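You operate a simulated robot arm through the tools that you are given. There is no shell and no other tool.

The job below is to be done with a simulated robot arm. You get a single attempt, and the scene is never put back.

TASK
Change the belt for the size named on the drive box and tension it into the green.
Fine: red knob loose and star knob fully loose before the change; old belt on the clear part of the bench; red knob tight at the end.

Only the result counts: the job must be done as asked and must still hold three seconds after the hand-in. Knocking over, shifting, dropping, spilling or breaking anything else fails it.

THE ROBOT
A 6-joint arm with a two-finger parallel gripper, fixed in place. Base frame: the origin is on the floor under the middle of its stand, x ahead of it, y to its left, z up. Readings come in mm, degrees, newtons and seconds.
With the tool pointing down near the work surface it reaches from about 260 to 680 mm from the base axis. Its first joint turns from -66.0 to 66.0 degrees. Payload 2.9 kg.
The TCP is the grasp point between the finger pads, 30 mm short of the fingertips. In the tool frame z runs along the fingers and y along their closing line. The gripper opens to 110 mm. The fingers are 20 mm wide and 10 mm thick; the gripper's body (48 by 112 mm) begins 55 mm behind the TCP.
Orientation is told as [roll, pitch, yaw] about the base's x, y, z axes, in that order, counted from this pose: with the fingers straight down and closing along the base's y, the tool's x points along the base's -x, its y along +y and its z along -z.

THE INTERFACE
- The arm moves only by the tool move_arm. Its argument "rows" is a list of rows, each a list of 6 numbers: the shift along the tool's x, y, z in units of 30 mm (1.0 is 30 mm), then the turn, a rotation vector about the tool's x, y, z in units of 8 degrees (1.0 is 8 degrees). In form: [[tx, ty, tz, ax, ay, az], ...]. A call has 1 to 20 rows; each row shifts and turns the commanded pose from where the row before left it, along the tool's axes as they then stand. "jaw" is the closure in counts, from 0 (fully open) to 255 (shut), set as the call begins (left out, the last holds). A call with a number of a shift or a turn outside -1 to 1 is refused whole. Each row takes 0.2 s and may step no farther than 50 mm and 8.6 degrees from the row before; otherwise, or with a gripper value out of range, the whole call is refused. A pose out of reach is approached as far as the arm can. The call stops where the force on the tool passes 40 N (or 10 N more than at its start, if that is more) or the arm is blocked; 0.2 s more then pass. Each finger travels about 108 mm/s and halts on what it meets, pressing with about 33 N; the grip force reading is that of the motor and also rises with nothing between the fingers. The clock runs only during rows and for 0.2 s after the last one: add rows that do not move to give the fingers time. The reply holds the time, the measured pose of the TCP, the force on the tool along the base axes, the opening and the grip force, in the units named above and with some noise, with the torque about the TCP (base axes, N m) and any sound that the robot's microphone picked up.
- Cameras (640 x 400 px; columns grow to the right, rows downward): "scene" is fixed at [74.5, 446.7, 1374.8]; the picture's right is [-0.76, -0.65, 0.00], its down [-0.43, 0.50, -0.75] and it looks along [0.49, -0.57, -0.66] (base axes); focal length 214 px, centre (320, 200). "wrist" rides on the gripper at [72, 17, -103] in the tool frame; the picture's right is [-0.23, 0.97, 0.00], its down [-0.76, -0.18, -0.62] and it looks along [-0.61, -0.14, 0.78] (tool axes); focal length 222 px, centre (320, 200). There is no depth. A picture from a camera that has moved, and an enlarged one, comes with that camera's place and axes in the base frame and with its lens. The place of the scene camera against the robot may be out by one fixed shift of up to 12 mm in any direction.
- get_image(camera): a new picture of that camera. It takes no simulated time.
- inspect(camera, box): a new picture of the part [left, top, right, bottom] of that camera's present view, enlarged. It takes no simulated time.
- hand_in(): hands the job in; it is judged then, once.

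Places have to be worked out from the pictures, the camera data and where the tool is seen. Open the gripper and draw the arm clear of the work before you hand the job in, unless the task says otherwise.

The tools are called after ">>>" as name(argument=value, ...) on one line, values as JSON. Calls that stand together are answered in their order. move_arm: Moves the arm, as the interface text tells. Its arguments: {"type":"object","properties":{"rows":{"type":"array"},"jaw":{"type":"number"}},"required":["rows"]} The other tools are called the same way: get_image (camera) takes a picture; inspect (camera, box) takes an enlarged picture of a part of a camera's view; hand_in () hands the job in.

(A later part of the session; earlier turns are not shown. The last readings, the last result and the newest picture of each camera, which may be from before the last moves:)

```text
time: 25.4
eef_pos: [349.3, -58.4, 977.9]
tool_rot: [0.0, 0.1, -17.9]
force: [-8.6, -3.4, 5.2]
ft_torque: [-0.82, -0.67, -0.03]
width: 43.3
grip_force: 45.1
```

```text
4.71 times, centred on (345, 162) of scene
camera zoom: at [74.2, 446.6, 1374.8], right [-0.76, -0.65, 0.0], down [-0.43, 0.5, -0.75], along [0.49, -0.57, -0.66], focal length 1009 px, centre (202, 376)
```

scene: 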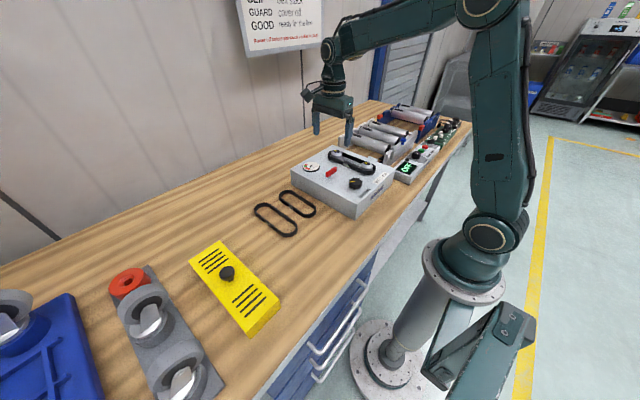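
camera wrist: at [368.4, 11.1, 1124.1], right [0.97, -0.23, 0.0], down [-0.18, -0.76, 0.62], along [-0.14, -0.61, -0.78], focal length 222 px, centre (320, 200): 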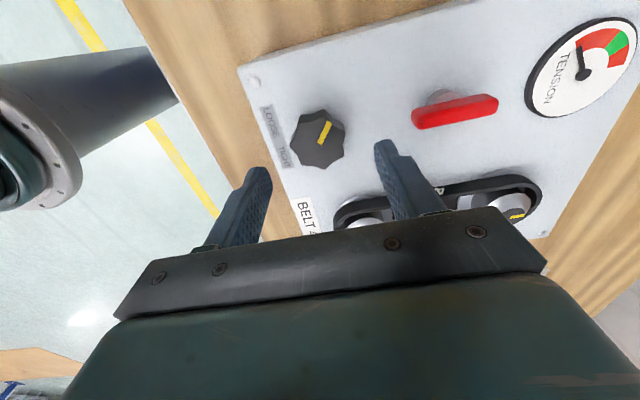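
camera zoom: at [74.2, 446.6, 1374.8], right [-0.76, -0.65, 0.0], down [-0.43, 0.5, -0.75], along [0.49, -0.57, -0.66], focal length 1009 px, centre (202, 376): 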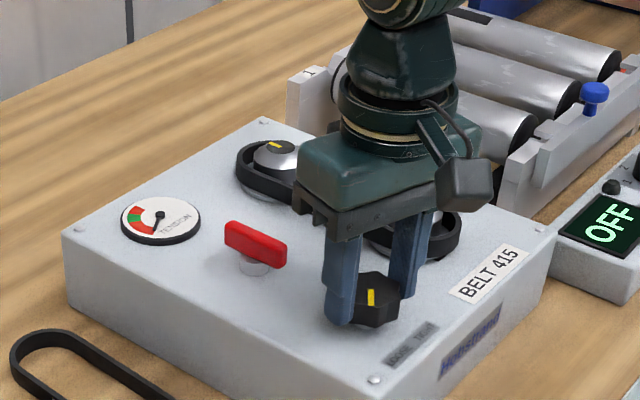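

Turned 72° so far with no stop. Continue counter‑clockwise another 48°.

>>> move_arm(rows=[[0, 0, 0, 0, 0, -0.6], [0, 0, 0, 0, 0, -0.6], [0, 0, 0, 0, 0, -0.6], [0, 0, 0, 0, 0, -0.6], [0, 0, 0, 0, 0, -0.6], [0, 0, 0, 0, 0, -0.6], [0, 0, 0, 0, 0, -0.6], [0, 0, 0, 0, 0, -0.6], [0, 0, 0, 0, 0, -0.6], [0, 0, 0, 0, 0, -0.6]])

>>> get_image(camera="wrist")

>>> inspect(camera="scene", box=[290, 120, 400, 205])

```text
time: 27.6
eef_pos: [350.3, -60.0, 977.4]
tool_rot: [-0.3, 0.0, 30.0]
force: [0.7, -22.2, 3.1]
ft_torque: [0.2, -1.1, -0.01]
width: 43.5
grip_force: 45.2
```

```text
taken
camera wrist: at [278.7, -81.4, 1081.5], right [-0.29, 0.96, 0.0], down [0.75, 0.23, 0.62], along [0.6, 0.18, -0.78], focal length 222 px, centre (320, 200)
```

wrist: 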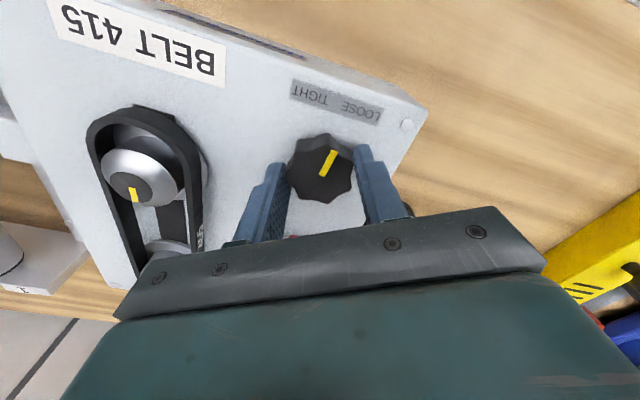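

```text
4.71 times, centred on (345, 162) of scene
camera zoom: at [74.5, 446.1, 1375.0], right [-0.76, -0.65, 0.0], down [-0.43, 0.5, -0.75], along [0.49, -0.57, -0.66], focal length 1009 px, centre (202, 376)
```

zoom: 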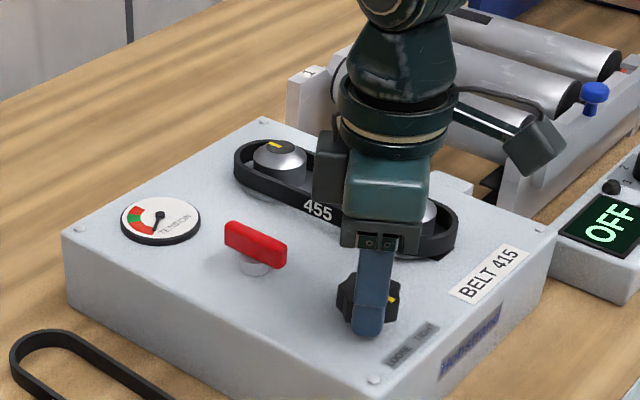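

Pulley B's cap has crept a little toward A, so this is loosening the slide. I trim y by −1 mm for the 22 N side load and turn another 48°.

>>> move_arm(rows=[[0.017, -0.029, 0, 0, 0, 0], [0, 0, 0, 0, 0, -0.6], [0, 0, 0, 0, 0, -0.6], [0, 0, 0, 0, 0, -0.6], [0, 0, 0, 0, 0, -0.6], [0, 0, 0, 0, 0, -0.6], [0, 0, 0, 0, 0, -0.6], [0, 0, 0, 0, 0, -0.6], [0, 0, 0, 0, 0, -0.6], [0, 0, 0, 0, 0, -0.6], [0, 0, 0, 0, 0, -0.6]])

>>> get_image(camera="wrist")

>>> inspect(camera="scene", box=[290, 120, 400, 205])

```text
time: 30.0
eef_pos: [351.5, -60.5, 977.7]
tool_rot: [-0.3, 0.0, 78.0]
force: [14.6, -8.5, 1.4]
ft_torque: [0.09, -0.18, -1.07]
width: 42.3
grip_force: 44.7
```

```text
taken
camera wrist: at [319.1, -127.7, 1081.9], right [-0.91, 0.43, 0.0], down [0.33, 0.71, 0.62], along [0.27, 0.56, -0.78], focal length 222 px, centre (320, 200)
```

wrist: 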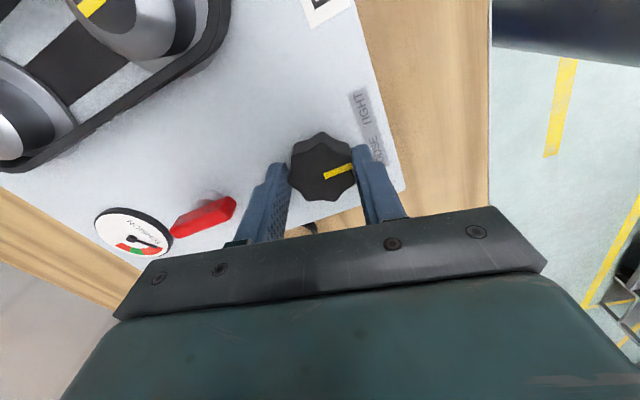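

```text
4.71 times, centred on (345, 162) of scene
camera zoom: at [74.9, 446.4, 1374.8], right [-0.76, -0.65, 0.0], down [-0.43, 0.5, -0.75], along [0.49, -0.57, -0.66], focal length 1009 px, centre (202, 376)
```

zoom: 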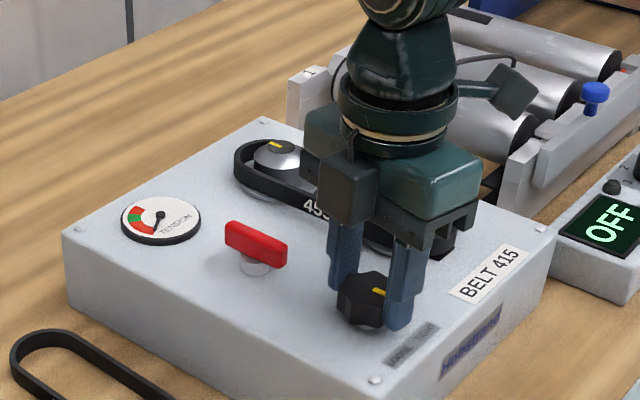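

z‑torque −1.07 and a changed grip width indicate the star hit its loose stop and slipped in the pads. Zooming to read the pointer.

>>> inspect(camera="wrist", box=[250, 80, 430, 220])

>>> inspect(camera="scene", box=[330, 150, 400, 205])

```text
2.86 times, centred on (340, 150) of wrist
camera zoom: at [319.1, -127.7, 1081.9], right [-0.91, 0.43, 0.0], down [0.33, 0.71, 0.62], along [0.27, 0.56, -0.78], focal length 635 px, centre (263, 343)
```

zoom: 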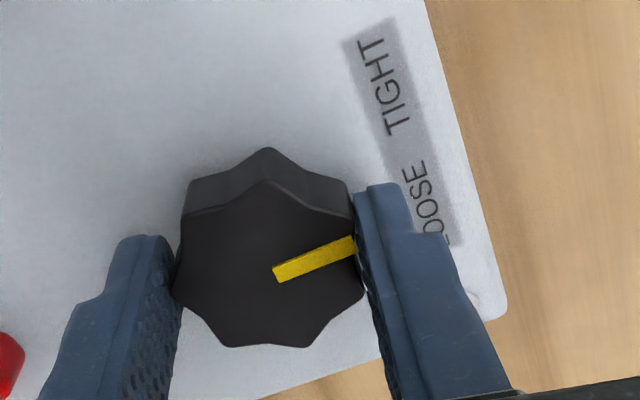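

```text
7.27 times, centred on (365, 178) of scene
camera zoom: at [74.9, 446.4, 1374.8], right [-0.76, -0.65, 0.0], down [-0.43, 0.5, -0.75], along [0.49, -0.57, -0.66], focal length 1560 px, centre (-7, 364)
```

zoom: 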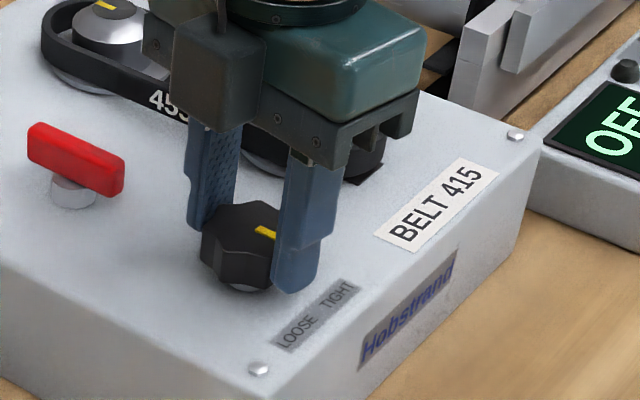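

The pointer now faces straight toward the robot (label), about 115° CCW from where it began, hard against the stop: star fully loose. I release, rise 120 mm and rotate back to yaw 0 to view pulleys and belts.

>>> move_arm(rows=[[0, 0, 0, 0, 0, 0], [0, 0, 0, 0, 0, 0], [0, 0, -1, 0, 0, 0], [0, 0, -1, 0, 0, 0], [0, 0, -1, 0, 0, 0], [0, 0, -1, 0, 0, 0], [0, 0, 0, 0, 0, 0.975], [0, 0, 0, 0, 0, 0.975], [0, 0, 0, 0, 0, 0.975], [0, 0, 0, 0, 0, 0.975], [0, 0, 0, 0, 0, 0.975], [0, 0, 0, 0, 0, 0.975], [0, 0, 0, 0, 0, 0.975], [0, 0, 0, 0, 0, 0.975], [0, 0, 0, 0, 0, 0.975], [0, 0, 0, 0, 0, 0.975], [0, 0, 0, 0, 0, 0]], jaw=60)

>>> get_image(camera="wrist")

>>> inspect(camera="scene", box=[290, 125, 410, 215])

```text
time: 33.6
eef_pos: [349.2, -60.3, 1096.5]
tool_rot: [-0.1, 0.0, -0.1]
force: [0.4, 0.2, 1.6]
ft_torque: [-0.01, -0.02, 0.03]
width: 84.0
grip_force: 0.0
```

```text
taken
camera wrist: at [277.0, -43.1, 1201.4], right [0.23, 0.97, 0.0], down [0.76, -0.18, 0.62], along [0.61, -0.14, -0.78], focal length 222 px, centre (320, 200)
```

wrist: 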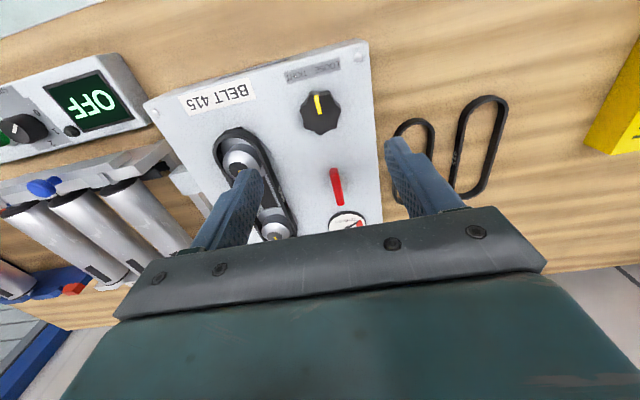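

```text
4.44 times, centred on (350, 170) of scene
camera zoom: at [74.5, 446.7, 1374.8], right [-0.76, -0.65, 0.0], down [-0.43, 0.5, -0.75], along [0.49, -0.57, -0.66], focal length 953 px, centre (187, 333)
```

zoom: 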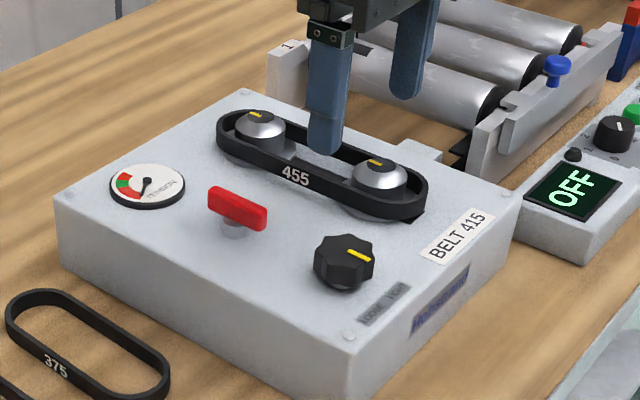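

The near pulley A has slid toward B, leaving the 455 slack. I'll move over the belt's middle (≈445,−171) to look at it between the open fingers.

>>> move_arm(rows=[[-0.8, -0.92, 0, 0, 0, 0], [-0.8, -0.92, 0, 0, 0, 0], [-0.8, -0.92, 0, 0, 0, 0], [-0.8, -0.92, 0, 0, 0, 0], [0, 0, 0, 0, 0, 0]], jaw=0)

>>> get_image(camera="wrist")

>>> inspect(camera="wrist", box=[240, 50, 400, 220])

```text
time: 34.8
eef_pos: [445.1, -169.8, 1097.3]
tool_rot: [0.0, 0.0, 0.0]
force: [-0.2, -0.4, 0.4]
ft_torque: [-0.02, -0.02, 0.0]
width: 110.0
grip_force: 0.0
```

```text
taken
camera wrist: at [373.1, -153.1, 1200.2], right [0.23, 0.97, 0.0], down [0.76, -0.18, 0.62], along [0.61, -0.14, -0.78], focal length 222 px, centre (320, 200)
```

wrist: 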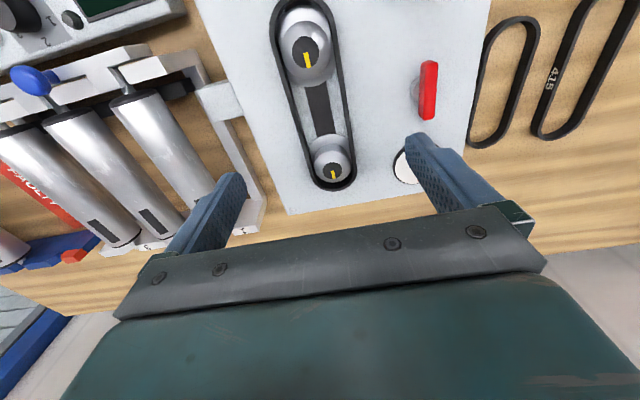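

```text
2.35 times, centred on (320, 135) of wrist
camera zoom: at [373.1, -153.1, 1200.2], right [0.23, 0.97, 0.0], down [0.76, -0.18, 0.62], along [0.61, -0.14, -0.78], focal length 523 px, centre (320, 353)
```

zoom: 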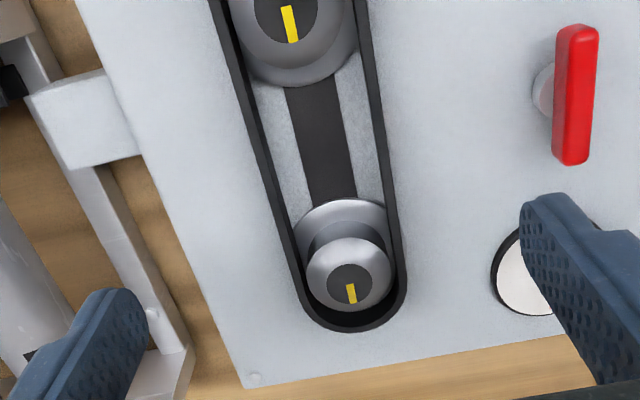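

Zooming on the full belt/pulley area for measurement.

>>> inspect(camera="wrist", box=[220, 0, 400, 112])

>>> inspect(camera="wrist", box=[240, 90, 420, 200])

>>> inspect(camera="wrist", box=[440, 0, 640, 160])

>>> inspect(camera="scene", box=[325, 135, 395, 190])

```text
3.56 times, centred on (310, 56) of wrist
camera zoom: at [373.1, -153.1, 1200.2], right [0.23, 0.97, 0.0], down [0.76, -0.18, 0.62], along [0.61, -0.14, -0.78], focal length 790 px, centre (356, 712)
```

zoom: 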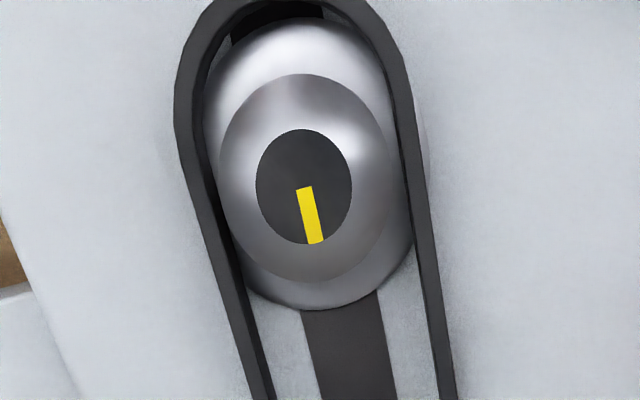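

```text
3.56 times, centred on (330, 145) of wrist
camera zoom: at [373.1, -153.1, 1200.2], right [0.23, 0.97, 0.0], down [0.76, -0.18, 0.62], along [0.61, -0.14, -0.78], focal length 790 px, centre (284, 396)
```

zoom: 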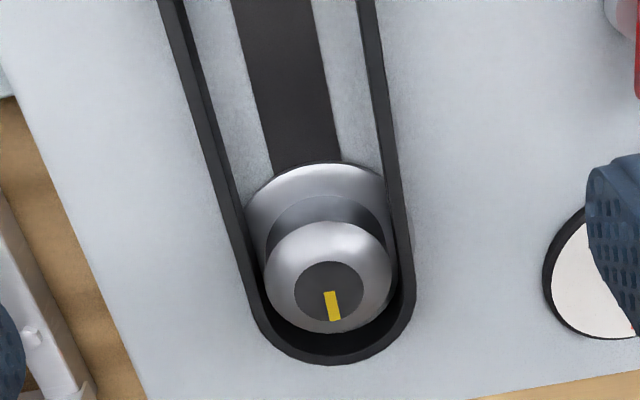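

```text
2.50 times, centred on (540, 80) of wrist
camera zoom: at [373.1, -153.1, 1200.2], right [0.23, 0.97, 0.0], down [0.76, -0.18, 0.62], along [0.61, -0.14, -0.78], focal length 555 px, centre (-230, 500)
```

zoom: 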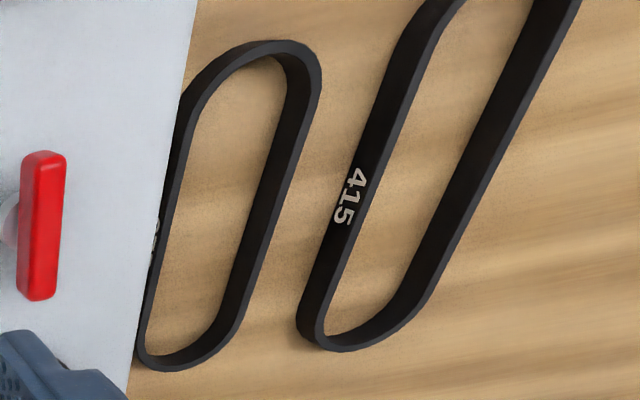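

```text
7.27 times, centred on (360, 162) of scene
camera zoom: at [74.5, 446.6, 1374.8], right [-0.76, -0.65, 0.0], down [-0.43, 0.5, -0.75], along [0.49, -0.57, -0.66], focal length 1560 px, centre (29, 473)
```

zoom: 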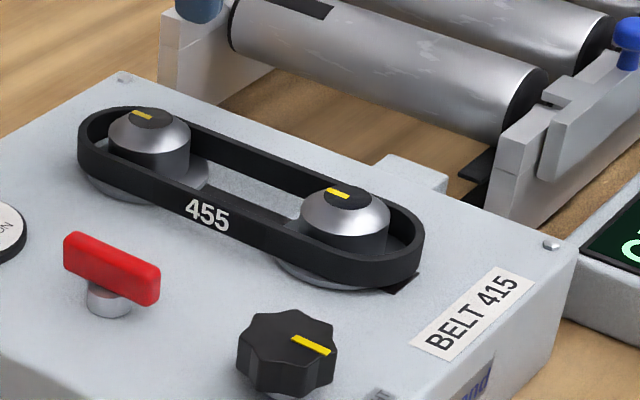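

Measured: pulleys now at x≈390 and 513, y≈−170; the 455 belt spans x≈354–549, about 60 mm wide, top z≈958. I'll descend over its middle with fingers outside both strands (tips ≈948).

>>> move_arm(rows=[[-0.2, 0.02, 1, 0, 0, 0], [0, 0, 1, 0, 0, 0], [0, 0, 1, 0, 0, 0], [0, 0, 0.6, 0, 0, 0], [0, 0, 0, 0, 0, 0]], jaw=0)

>>> get_image(camera="wrist")

>>> inspect(camera="scene", box=[320, 110, 410, 190])

```text
time: 36.0
eef_pos: [450.2, -170.8, 990.0]
tool_rot: [0.0, 0.0, 0.1]
force: [0.0, 0.0, 0.4]
ft_torque: [0.03, 0.04, -0.03]
width: 109.8
grip_force: 0.0
```

```text
taken
camera wrist: at [378.8, -153.5, 1094.2], right [0.23, 0.97, 0.0], down [0.76, -0.18, 0.62], along [0.61, -0.14, -0.78], focal length 222 px, centre (320, 200)
```

wrist: 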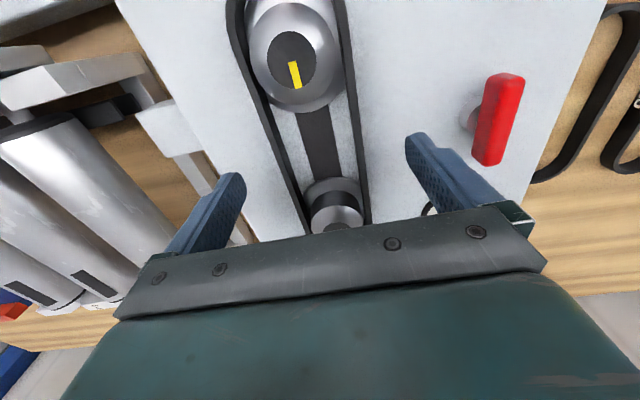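

```text
5.00 times, centred on (365, 150) of scene
camera zoom: at [74.5, 446.7, 1374.8], right [-0.76, -0.65, 0.0], down [-0.43, 0.5, -0.75], along [0.49, -0.57, -0.66], focal length 1072 px, centre (95, 450)
```

zoom: 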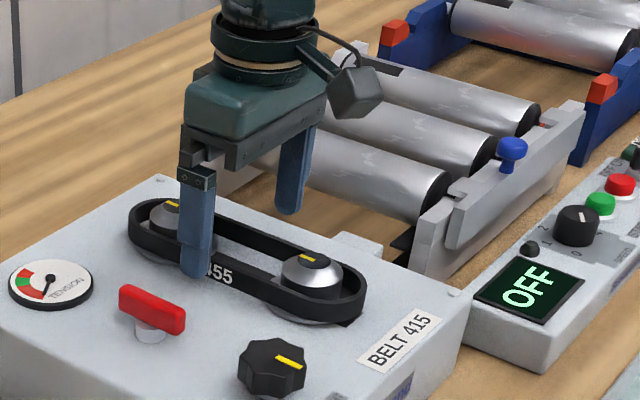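

Belt is centred between the fingers. Descend 13 mm and close around both strands.

>>> move_arm(rows=[[0, 0, 0.44, 0, 0, 0], [0, 0, 0, 0, 0, 0]], jaw=0)

>>> move_arm(rows=[[0, 0, 0, 0, 0, 0], [0, 0, 0, 0, 0, 0], [0, 0, 0, 0, 0, 0]], jaw=135)

>>> inspect(camera="scene", box=[320, 110, 410, 190])

>>> get_image(camera="wrist")

```text
time: 36.6
eef_pos: [451.1, -169.9, 976.4]
tool_rot: [0.0, 0.0, 0.0]
force: [-0.9, -0.9, -0.4]
ft_torque: [0.0, 0.01, 0.05]
width: 110.2
grip_force: 0.1
```

```text
time: 37.4
eef_pos: [451.6, -171.5, 976.2]
tool_rot: [-0.1, 0.0, 0.1]
force: [0.1, 1.0, -0.7]
ft_torque: [0.0, -0.01, -0.02]
width: 58.5
grip_force: 33.2
```

```text
5.00 times, centred on (365, 150) of scene
camera zoom: at [74.5, 446.7, 1374.8], right [-0.76, -0.65, 0.0], down [-0.43, 0.5, -0.75], along [0.49, -0.57, -0.66], focal length 1072 px, centre (95, 450)
```

zoom: 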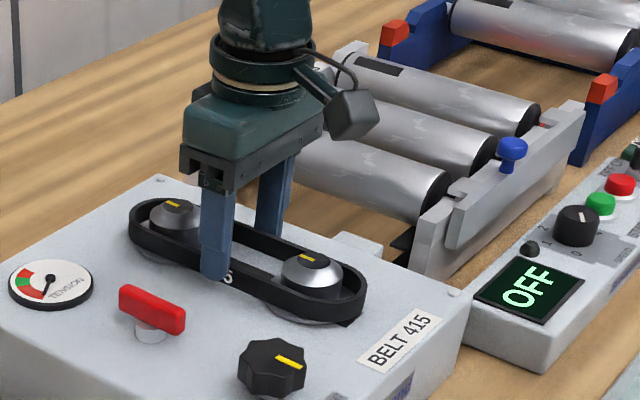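

```text
taken
camera wrist: at [378.7, -153.4, 1080.1], right [0.23, 0.97, 0.0], down [0.76, -0.18, 0.62], along [0.61, -0.14, -0.78], focal length 222 px, centre (320, 200)
```

wrist: 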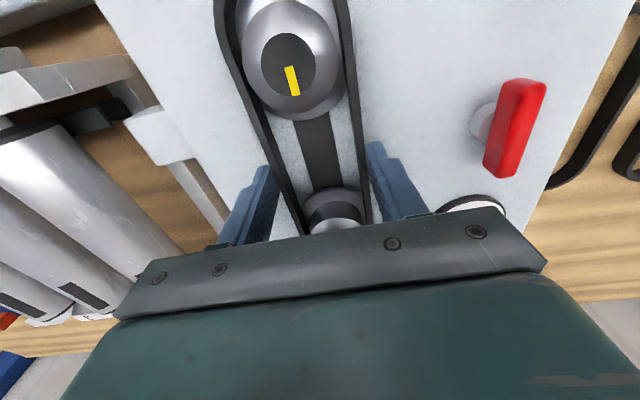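

Width holds at 58.5 mm with grip force: the belt is stiff and held by both strands. Lifting it straight up slowly.

>>> move_arm(rows=[[0, 0, 0, 0, 0, 0], [0, 0, -0.3, 0, 0, 0], [0, 0, -0.3, 0, 0, 0], [0, 0, -0.4, 0, 0, 0], [0, 0, -0.5, 0, 0, 0], [0, 0, -0.5, 0, 0, 0], [0, 0, 0, 0, 0, 0]], jaw=200)

>>> inspect(camera="scene", box=[320, 90, 430, 190])

>>> get_image(camera="wrist")

```text
time: 39.0
eef_pos: [451.0, -171.1, 1038.7]
tool_rot: [0.0, 0.0, -0.1]
force: [-0.8, -0.6, 0.1]
ft_torque: [0.02, 0.0, 0.0]
width: 58.8
grip_force: 33.2
```

```text
4.00 times, centred on (375, 140) of scene
camera zoom: at [74.5, 446.7, 1374.8], right [-0.76, -0.65, 0.0], down [-0.43, 0.5, -0.75], along [0.49, -0.57, -0.66], focal length 858 px, centre (100, 440)
```

zoom: 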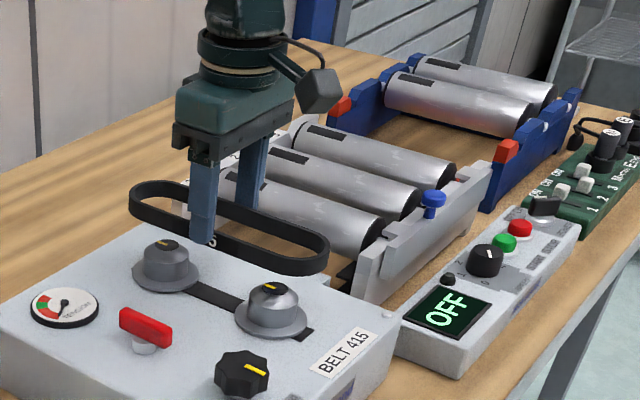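

```text
taken
camera wrist: at [378.6, -153.8, 1141.5], right [0.23, 0.97, 0.0], down [0.76, -0.18, 0.62], along [0.61, -0.14, -0.78], focal length 222 px, centre (320, 200)
```

wrist: 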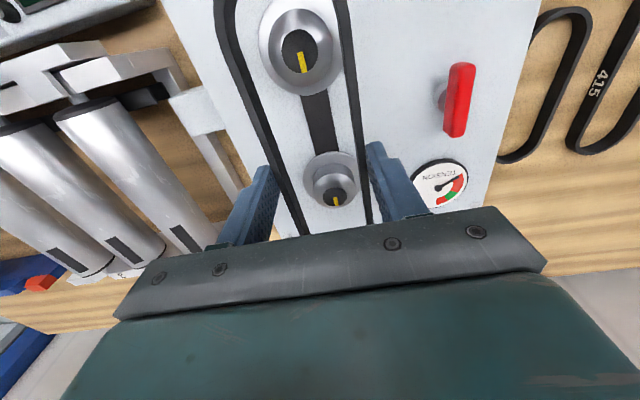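

Belt is off cleanly and level. The clear band of bench lies between the 415 belt (y≲175) and the yellow guard (y≈345–427); I'll carry the old belt to about (450, 255) at this height.

>>> move_arm(rows=[[0, 0.8, -0.3, 0, 0, 0], [0, 0.96, 0, 0, 0, 0], [0, 0.96, 0, 0, 0, 0], [0, 0.96, 0, 0, 0, 0], [0, 0.96, 0, 0, 0, 0], [0, 0.96, 0, 0, 0, 0], [0, 0.96, 0, 0, 0, 0], [0, 0.96, 0, 0, 0, 0], [0, 0.96, 0, 0, 0, 0], [0, 0.96, 0, 0, 0, 0], [0, 0.96, 0, 0, 0, 0], [0, 0.96, 0, 0, 0, 0], [0, 0.96, 0, 0, 0, 0], [0, 0.96, 0, 0, 0, 0], [0, 0.9, 0, 0, 0, 0], [0, 0, 0, 0, 0, 0]])

>>> get_image(camera="wrist")

>>> get_image(camera="scene")

```text
time: 42.4
eef_pos: [451.2, 256.5, 1046.8]
tool_rot: [0.0, -0.1, 0.0]
force: [-0.3, -0.1, -0.7]
ft_torque: [0.01, 0.0, 0.01]
width: 58.9
grip_force: 32.4
```

```text
taken
camera wrist: at [380.4, 272.9, 1151.1], right [0.23, 0.97, 0.0], down [0.76, -0.18, 0.62], along [0.61, -0.14, -0.78], focal length 222 px, centre (320, 200)
```

wrist: 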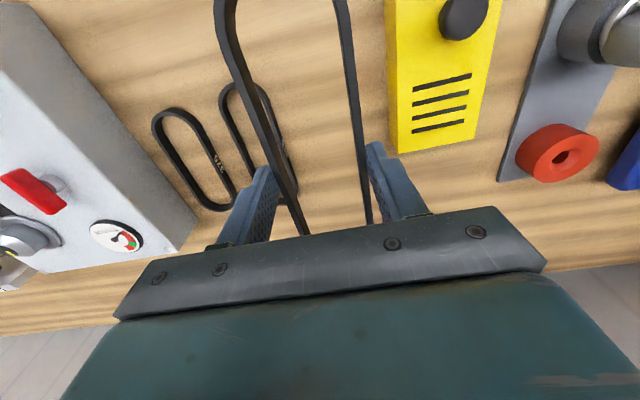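

```text
taken
```

scene: 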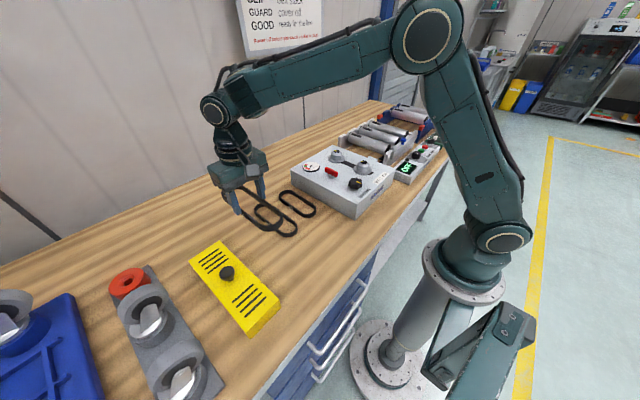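

Zooming to locate the 415 belt relative to the held belt and guard before lowering.

>>> inspect(camera="wrist", box=[140, 60, 340, 220])

>>> inspect(camera="scene", box=[190, 160, 330, 260])

```text
2.50 times, centred on (240, 140) of wrist
camera zoom: at [380.4, 272.9, 1151.1], right [0.23, 0.97, 0.0], down [0.76, -0.18, 0.62], along [0.61, -0.14, -0.78], focal length 555 px, centre (520, 350)
```

zoom: 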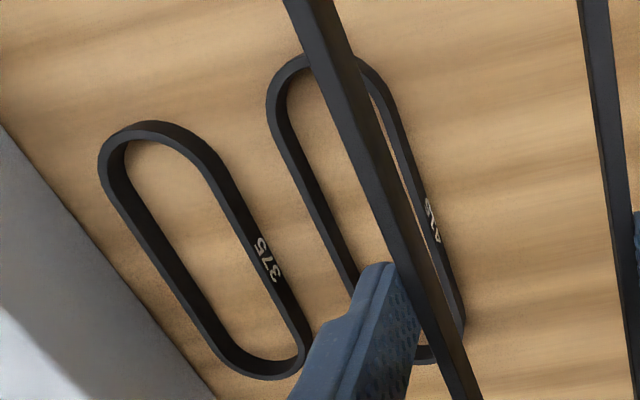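

```text
4.00 times, centred on (260, 210) of scene
camera zoom: at [74.5, 446.7, 1374.8], right [-0.76, -0.65, 0.0], down [-0.43, 0.5, -0.75], along [0.49, -0.57, -0.66], focal length 858 px, centre (560, 160)
```

zoom: 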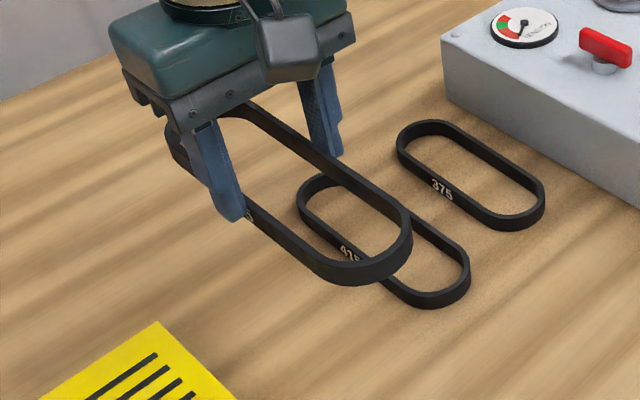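

The 415 belt spans x≈408–585, y≈144–201. I shift the old belt 13 mm further (+y) to sit midway to the guard, then lower to TCP ≈ 925.

>>> move_arm(rows=[[0, 0.43, 0, 0, 0, 0], [0, 0, 1, 0, 0, 0], [0, 0, 1, 0, 0, 0], [0, 0, 1, 0, 0, 0], [0, 0, 1, 0, 0, 0], [0, 0, 0, 0, 0, 0]])

>>> get_image(camera="wrist")

>>> inspect(camera="scene", box=[190, 160, 330, 260])

```text
time: 43.8
eef_pos: [451.2, 267.4, 925.7]
tool_rot: [0.0, 0.0, 0.0]
force: [0.6, 0.7, -0.4]
ft_torque: [-0.02, 0.01, -0.02]
width: 58.7
grip_force: 33.3
```

```text
taken
camera wrist: at [379.2, 284.4, 1030.0], right [0.23, 0.97, 0.0], down [0.76, -0.18, 0.62], along [0.61, -0.14, -0.78], focal length 222 px, centre (320, 200)
```

wrist: 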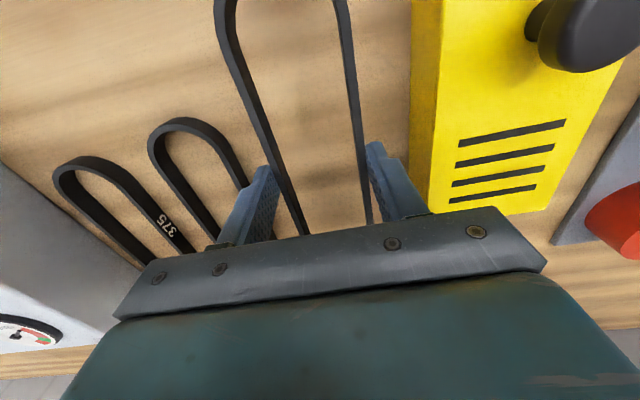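

```text
4.00 times, centred on (260, 210) of scene
camera zoom: at [74.5, 446.7, 1374.8], right [-0.76, -0.65, 0.0], down [-0.43, 0.5, -0.75], along [0.49, -0.57, -0.66], focal length 858 px, centre (560, 160)
```

zoom: 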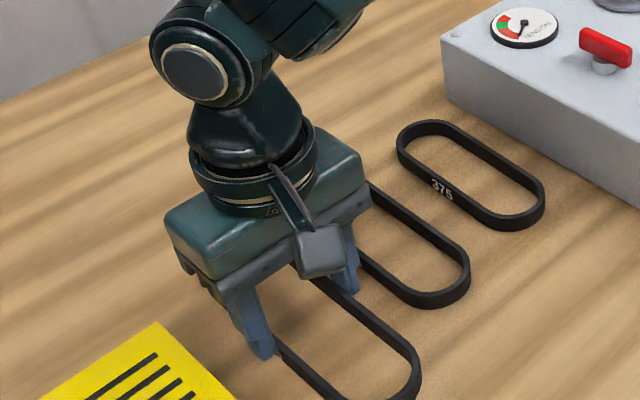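

Clearances to the 415 belt and guard are good. Lower in small steps toward bench contact.

>>> move_arm(rows=[[0, 0, 0.25, 0, 0, 0], [0, 0, 0.15, 0, 0, 0], [0, 0, 0.1, 0, 0, 0], [0, 0, 0, 0, 0, 0]])

>>> inspect(camera="scene", box=[210, 190, 310, 270])

```text
time: 44.8
eef_pos: [449.4, 267.5, 911.1]
tool_rot: [-0.1, 0.0, 0.0]
force: [-0.4, 0.5, 0.3]
ft_torque: [0.01, 0.01, 0.0]
width: 58.9
grip_force: 32.9
```

```text
5.00 times, centred on (260, 230) of scene
camera zoom: at [74.5, 446.7, 1374.8], right [-0.76, -0.65, 0.0], down [-0.43, 0.5, -0.75], along [0.49, -0.57, -0.66], focal length 1072 px, centre (620, 50)
```

zoom: 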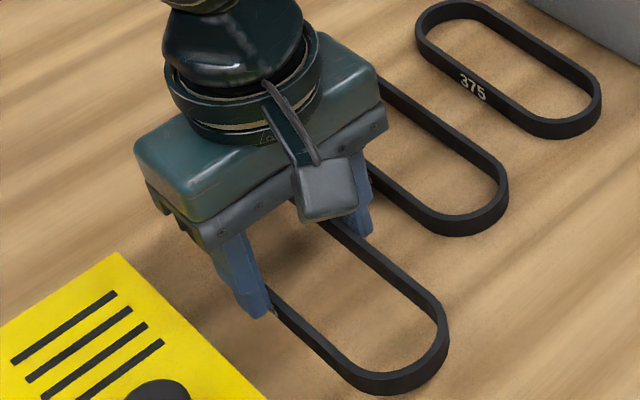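

Not touching yet. Continue down in 2–3 mm steps, watching the vertical force.

>>> move_arm(rows=[[0, 0, 0.1, 0, 0, 0], [0, 0, 0.1, 0, 0, 0], [0, 0, 0, 0, 0, 0]])

>>> inspect(camera="scene", box=[230, 200, 300, 256])

```text
time: 45.6
eef_pos: [451.8, 267.7, 904.6]
tool_rot: [0.0, 0.0, 0.0]
force: [-0.5, 0.3, 0.1]
ft_torque: [0.03, -0.03, 0.0]
width: 58.7
grip_force: 32.8
```

```text
7.14 times, centred on (265, 228) of scene
camera zoom: at [74.5, 446.7, 1374.8], right [-0.76, -0.65, 0.0], down [-0.43, 0.5, -0.75], along [0.49, -0.57, -0.66], focal length 1532 px, centre (713, 0)
```

zoom: 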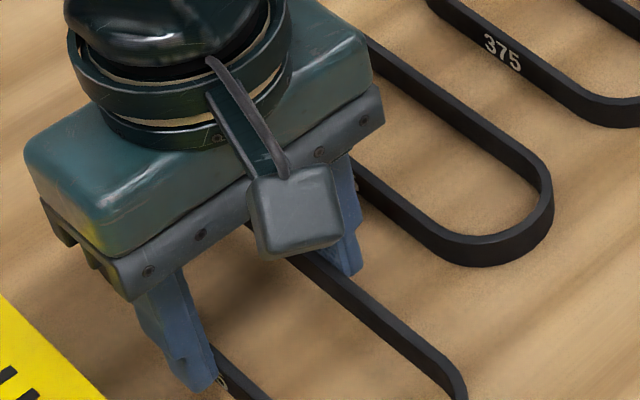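

>>> move_arm(rows=[[0, 0, 0.06, 0, 0, 0], [0, 0, 0.06, 0, 0, 0], [0, 0, 0, 0, 0, 0]])

>>> inspect(camera="scene", box=[230, 210, 300, 266])

```text
time: 46.4
eef_pos: [450.4, 268.9, 901.1]
tool_rot: [0.0, 0.0, 0.1]
force: [0.7, -0.6, -0.5]
ft_torque: [0.04, 0.0, 0.0]
width: 59.0
grip_force: 32.9
```

```text
7.14 times, centred on (265, 238) of scene
camera zoom: at [74.5, 446.7, 1374.8], right [-0.76, -0.65, 0.0], down [-0.43, 0.5, -0.75], along [0.49, -0.57, -0.66], focal length 1532 px, centre (713, -71)
```

zoom: 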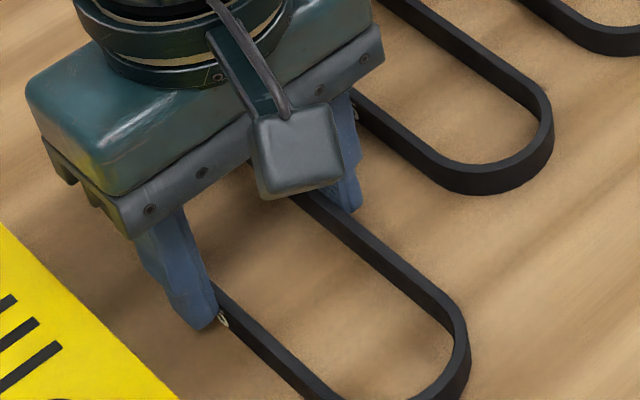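

>>> move_arm(rows=[[0, 0, 0.06, 0, 0, 0], [0, 0, 0.06, 0, 0, 0], [0, 0, 0, 0, 0, 0]])

```text
time: 47.2
eef_pos: [450.3, 268.9, 896.3]
tool_rot: [0.0, 0.1, 0.0]
force: [-0.5, -0.7, -0.5]
ft_torque: [0.0, 0.0, 0.0]
width: 58.8
grip_force: 33.5
```

No contact yet at TCP 896–897; keep stepping 2 mm at a time.

>>> move_arm(rows=[[0, 0, 0.05, 0, 0, 0], [0, 0, 0.05, 0, 0, 0], [0, 0, 0, 0, 0, 0]])

>>> inspect(camera="scene", box=[230, 210, 300, 266])

```text
time: 48.0
eef_pos: [450.5, 267.5, 894.9]
tool_rot: [0.0, 0.0, 0.0]
force: [-7.8, -1.1, 15.7]
ft_torque: [-0.36, 0.3, -0.13]
width: 58.8
grip_force: 33.5
```

```text
7.14 times, centred on (265, 238) of scene
camera zoom: at [74.1, 446.5, 1374.9], right [-0.76, -0.65, 0.0], down [-0.43, 0.5, -0.75], along [0.49, -0.57, -0.66], focal length 1532 px, centre (713, -71)
```

zoom: 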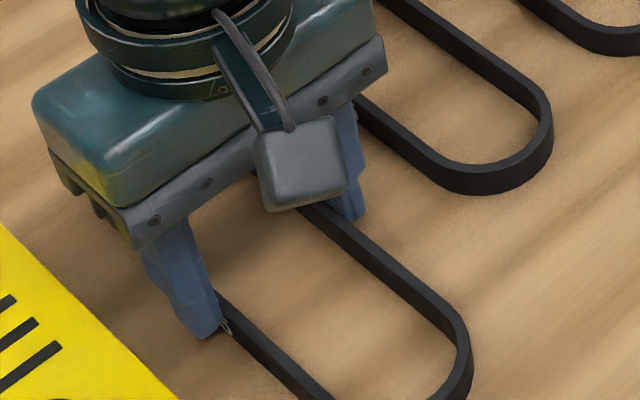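

Contact: 15.7 N at TCP ≈ 895. Release gently to ~76 mm and then rise straight up.

>>> move_arm(rows=[[0, 0, -0.02, 0, 0, 0], [0, 0, 0, 0, 0, 0], [0, 0, 0, 0, 0, 0]], jaw=80)

>>> move_arm(rows=[[0, 0, -0.3, 0, 0, 0], [0, 0, -0.7, 0, 0, 0], [0, 0, -1, 0, 0, 0], [0, 0, -1, 0, 0, 0], [0, 0, -1, 0, 0, 0], [0, 0, 0, 0, 0, 0]])

>>> get_image(camera="wrist")

>>> inspect(camera="scene", box=[190, 160, 330, 270])

```text
time: 48.8
eef_pos: [451.6, 267.5, 893.3]
tool_rot: [0.0, 0.0, 0.0]
force: [0.0, 0.7, -0.1]
ft_torque: [0.02, 0.0, -0.02]
width: 75.3
grip_force: 0.0
```

```text
time: 50.2
eef_pos: [451.2, 268.8, 1014.2]
tool_rot: [-0.1, 0.0, 0.1]
force: [0.4, -0.1, -0.1]
ft_torque: [0.01, 0.03, -0.01]
width: 75.4
grip_force: 0.1
```

```text
taken
camera wrist: at [379.9, 285.7, 1119.2], right [0.23, 0.97, 0.0], down [0.76, -0.18, 0.62], along [0.61, -0.14, -0.78], focal length 222 px, centre (320, 200)
```

wrist: 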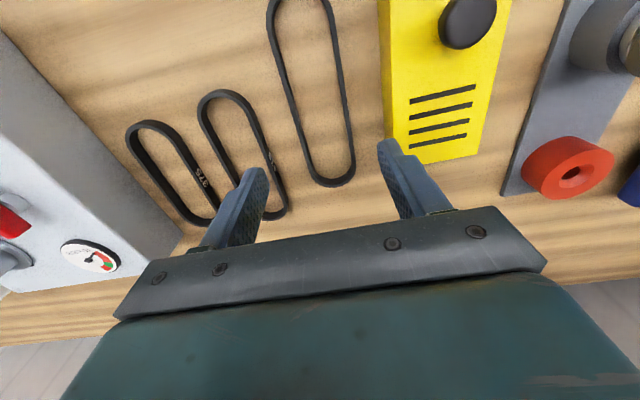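

```text
3.64 times, centred on (260, 215) of scene
camera zoom: at [74.5, 446.6, 1374.8], right [-0.76, -0.65, 0.0], down [-0.43, 0.5, -0.75], along [0.49, -0.57, -0.66], focal length 780 px, centre (538, 146)
```

zoom: 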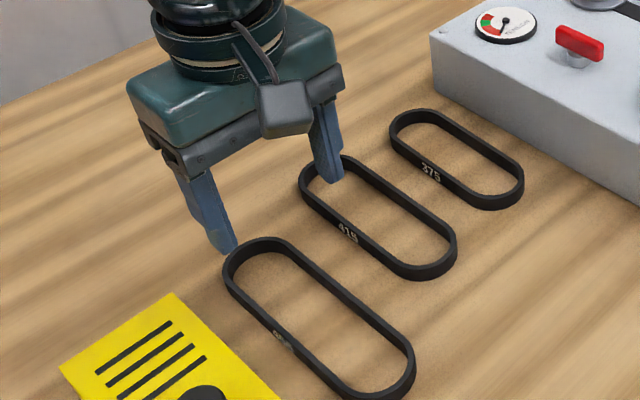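

The old belt lies flat in the clear area. Now move over the 415 belt's estimated middle (496, 172) at this height and open fully for a look.

>>> move_arm(rows=[[-0.375, -0.8, 0, 0, 0, 0], [-0.375, -0.8, 0, 0, 0, 0], [-0.375, -0.8, 0, 0, 0, 0], [-0.375, -0.8, 0, 0, 0, 0], [0, 0, 0, 0, 0, 0]], jaw=60)

>>> get_image(camera="wrist")

>>> inspect(camera="wrist", box=[240, 20, 400, 220])

```text
time: 51.4
eef_pos: [495.6, 172.1, 1013.9]
tool_rot: [0.0, 0.0, -0.1]
force: [0.4, -0.6, 0.7]
ft_torque: [0.01, 0.02, 0.01]
width: 84.1
grip_force: 0.1
```

```text
taken
camera wrist: at [423.6, 188.3, 1117.6], right [0.23, 0.97, 0.0], down [0.76, -0.18, 0.62], along [0.61, -0.14, -0.78], focal length 222 px, centre (320, 200)
```

wrist: 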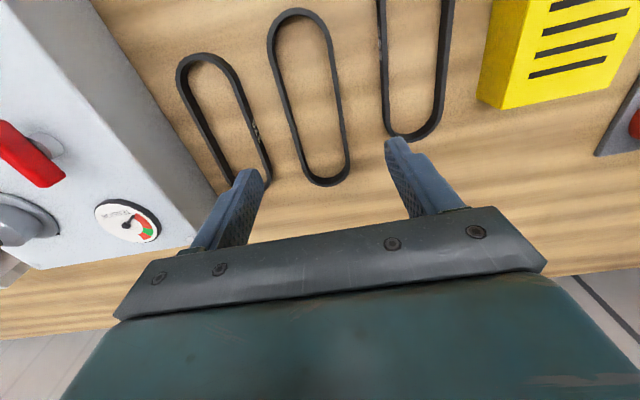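

```text
2.00 times, centred on (320, 120) of wrist
camera zoom: at [423.6, 188.3, 1117.6], right [0.23, 0.97, 0.0], down [0.76, -0.18, 0.62], along [0.61, -0.14, -0.78], focal length 444 px, centre (320, 360)
```

zoom: 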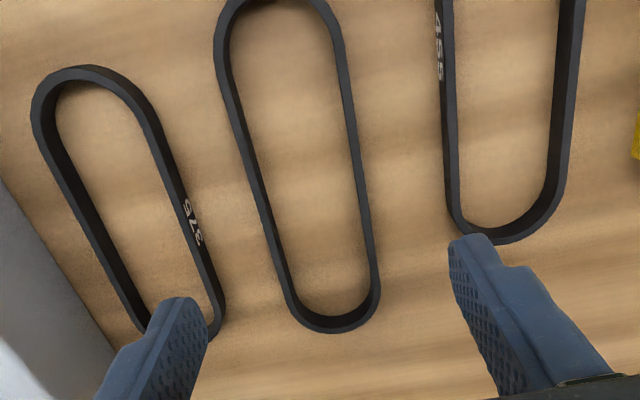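

Zooming on the 415 belt's two ends to find its exact centre.

>>> inspect(camera="wrist", box=[250, 0, 350, 60])

>>> inspect(camera="wrist", box=[270, 130, 370, 192])

>>> inspect(camera="wrist", box=[250, 60, 370, 135])

```text
6.40 times, centred on (300, 30) of wrist
camera zoom: at [423.6, 188.3, 1117.6], right [0.23, 0.97, 0.0], down [0.76, -0.18, 0.62], along [0.61, -0.14, -0.78], focal length 1422 px, centre (448, 1288)
```

zoom: 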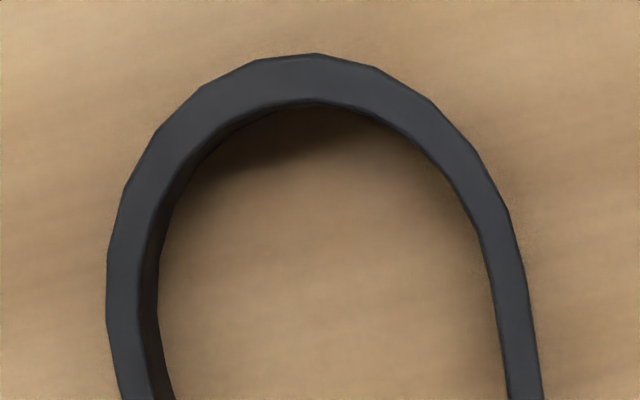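

```text
6.40 times, centred on (320, 161) of wrist
camera zoom: at [423.6, 188.3, 1117.6], right [0.23, 0.97, 0.0], down [0.76, -0.18, 0.62], along [0.61, -0.14, -0.78], focal length 1422 px, centre (320, 450)
```

zoom: 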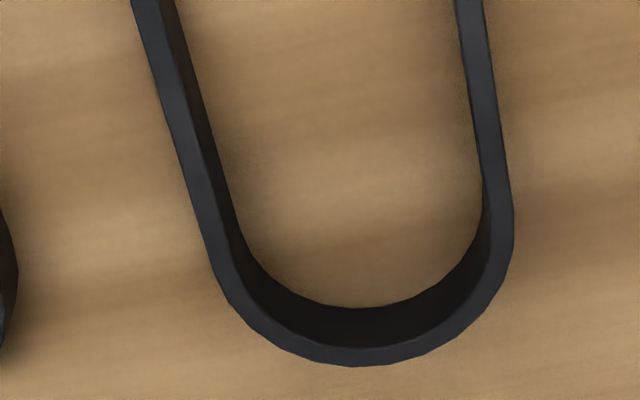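

```text
5.33 times, centred on (310, 98) of wrist
camera zoom: at [423.6, 188.3, 1117.6], right [0.23, 0.97, 0.0], down [0.76, -0.18, 0.62], along [0.61, -0.14, -0.78], focal length 1185 px, centre (373, 747)
```

zoom: 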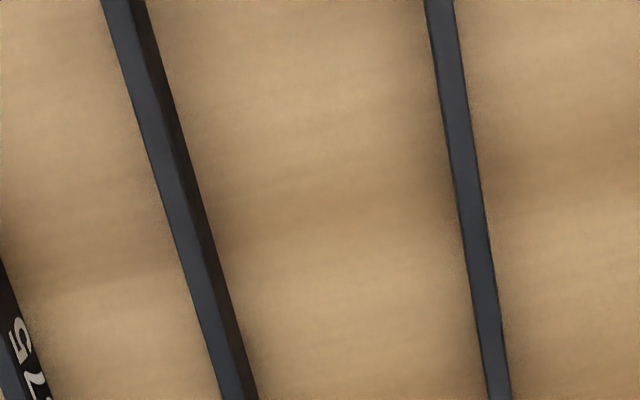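

From this view the 415 belt's centre is about +2.9 mm in x and −5.1 mm in y from the TCP; neighbours leave ≥14 mm for the fingers. I shift accordingly, narrow to ~78 mm and descend to TCP ≈ 910.

>>> move_arm(rows=[[-0.097, -0.17, 0, 0, 0, 0], [0, 0, 1, 0, 0, 0], [0, 0, 1, 0, 0, 0], [0, 0, 1, 0, 0, 0], [0, 0, 0.45, 0, 0, 0], [0, 0, 0, 0, 0, 0]], jaw=74)

>>> get_image(camera="wrist")

>>> inspect(camera="scene", box=[220, 160, 330, 250])

```text
time: 52.8
eef_pos: [498.4, 165.3, 910.8]
tool_rot: [-0.1, 0.0, 0.0]
force: [0.3, 0.3, -0.3]
ft_torque: [-0.02, -0.02, 0.0]
width: 78.1
grip_force: 0.2
```

```text
taken
camera wrist: at [426.3, 183.2, 1015.2], right [0.23, 0.97, 0.0], down [0.76, -0.18, 0.62], along [0.61, -0.14, -0.78], focal length 222 px, centre (320, 200)
```

wrist: 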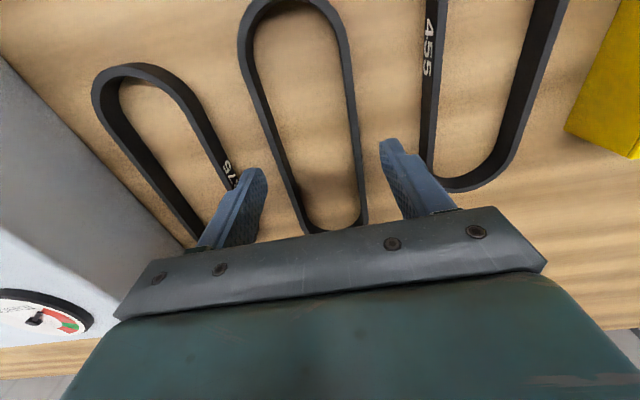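

```text
4.44 times, centred on (275, 205) of scene
camera zoom: at [74.5, 446.7, 1374.8], right [-0.76, -0.65, 0.0], down [-0.43, 0.5, -0.75], along [0.49, -0.57, -0.66], focal length 953 px, centre (520, 178)
```

zoom: 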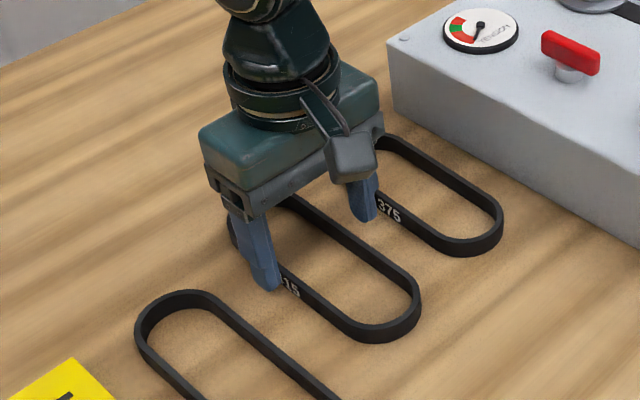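

The left finger looks close to the 375 belt; zooming to check the gap before going lower.

>>> inspect(camera="wrist", box=[190, 130, 310, 250])

>>> inspect(camera="scene", box=[265, 180, 335, 225])

```text
3.33 times, centred on (250, 190) of wrist
camera zoom: at [426.3, 183.2, 1015.2], right [0.23, 0.97, 0.0], down [0.76, -0.18, 0.62], along [0.61, -0.14, -0.78], focal length 740 px, centre (553, 233)
```

zoom: 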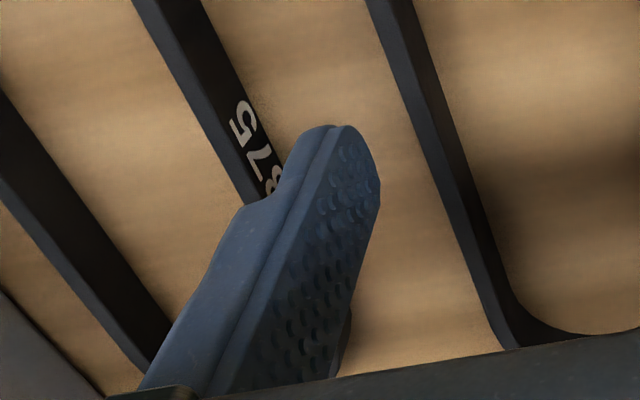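

```text
8.89 times, centred on (300, 202) of scene
camera zoom: at [74.5, 446.7, 1374.8], right [-0.76, -0.65, 0.0], down [-0.43, 0.5, -0.75], along [0.49, -0.57, -0.66], focal length 1906 px, centre (498, 178)
```

zoom: 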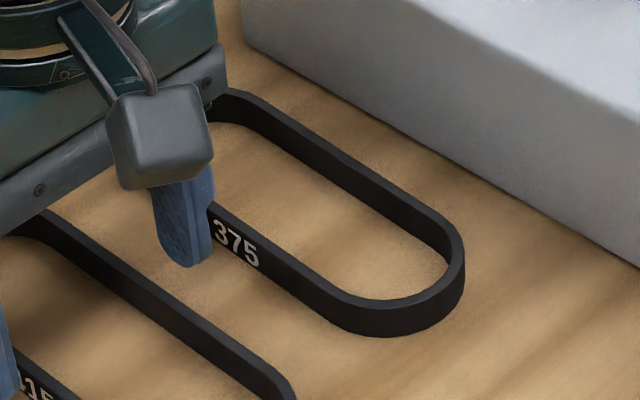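

There is still ~8+ mm between the left finger and the 375 belt. Descend 11 mm to TCP ≈ 899 and close on the 415 belt.

>>> move_arm(rows=[[0, 0, 0.2, 0, 0, 0], [0, 0, 0.17, 0, 0, 0], [0, 0, 0, 0, 0, 0]], jaw=74)

>>> move_arm(rows=[[0, 0, 0, 0, 0, 0], [0, 0, 0, 0, 0, 0], [0, 0, 0, 0, 0, 0]], jaw=150)

>>> get_image(camera="wrist")

>>> inspect(camera="scene", box=[220, 160, 330, 250])

```text
time: 53.6
eef_pos: [499.0, 166.1, 901.0]
tool_rot: [0.0, -0.1, 0.0]
force: [0.0, -0.7, 0.6]
ft_torque: [0.0, 0.02, 0.01]
width: 77.9
grip_force: 0.0
```

```text
time: 54.4
eef_pos: [498.6, 166.2, 900.0]
tool_rot: [0.0, 0.0, -0.1]
force: [-0.9, -1.3, -0.5]
ft_torque: [0.03, 0.0, 0.0]
width: 58.9
grip_force: 32.9
```

```text
taken
camera wrist: at [427.4, 183.4, 1004.7], right [0.23, 0.97, 0.0], down [0.76, -0.18, 0.62], along [0.61, -0.14, -0.78], focal length 222 px, centre (320, 200)
```

wrist: 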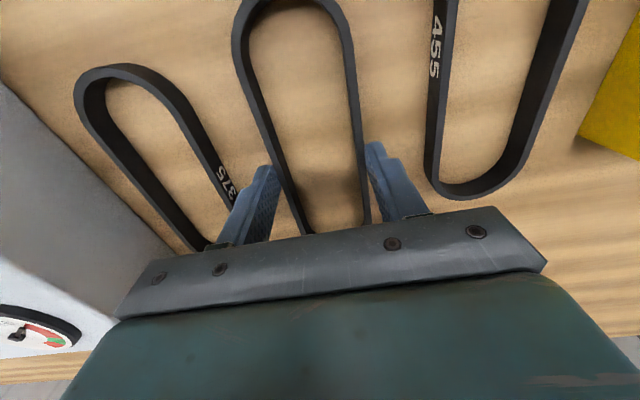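

```text
4.44 times, centred on (275, 205) of scene
camera zoom: at [74.5, 446.7, 1374.8], right [-0.76, -0.65, 0.0], down [-0.43, 0.5, -0.75], along [0.49, -0.57, -0.66], focal length 953 px, centre (520, 178)
```

zoom: 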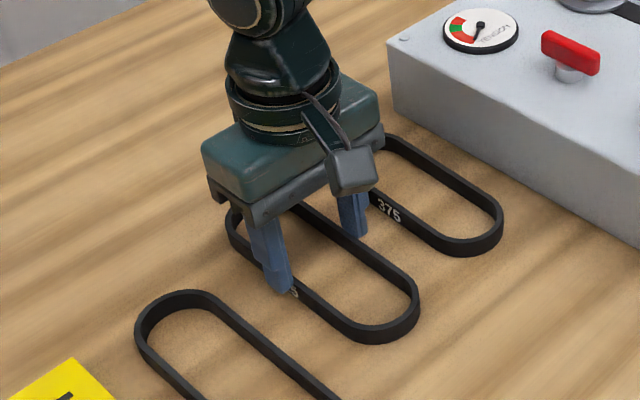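

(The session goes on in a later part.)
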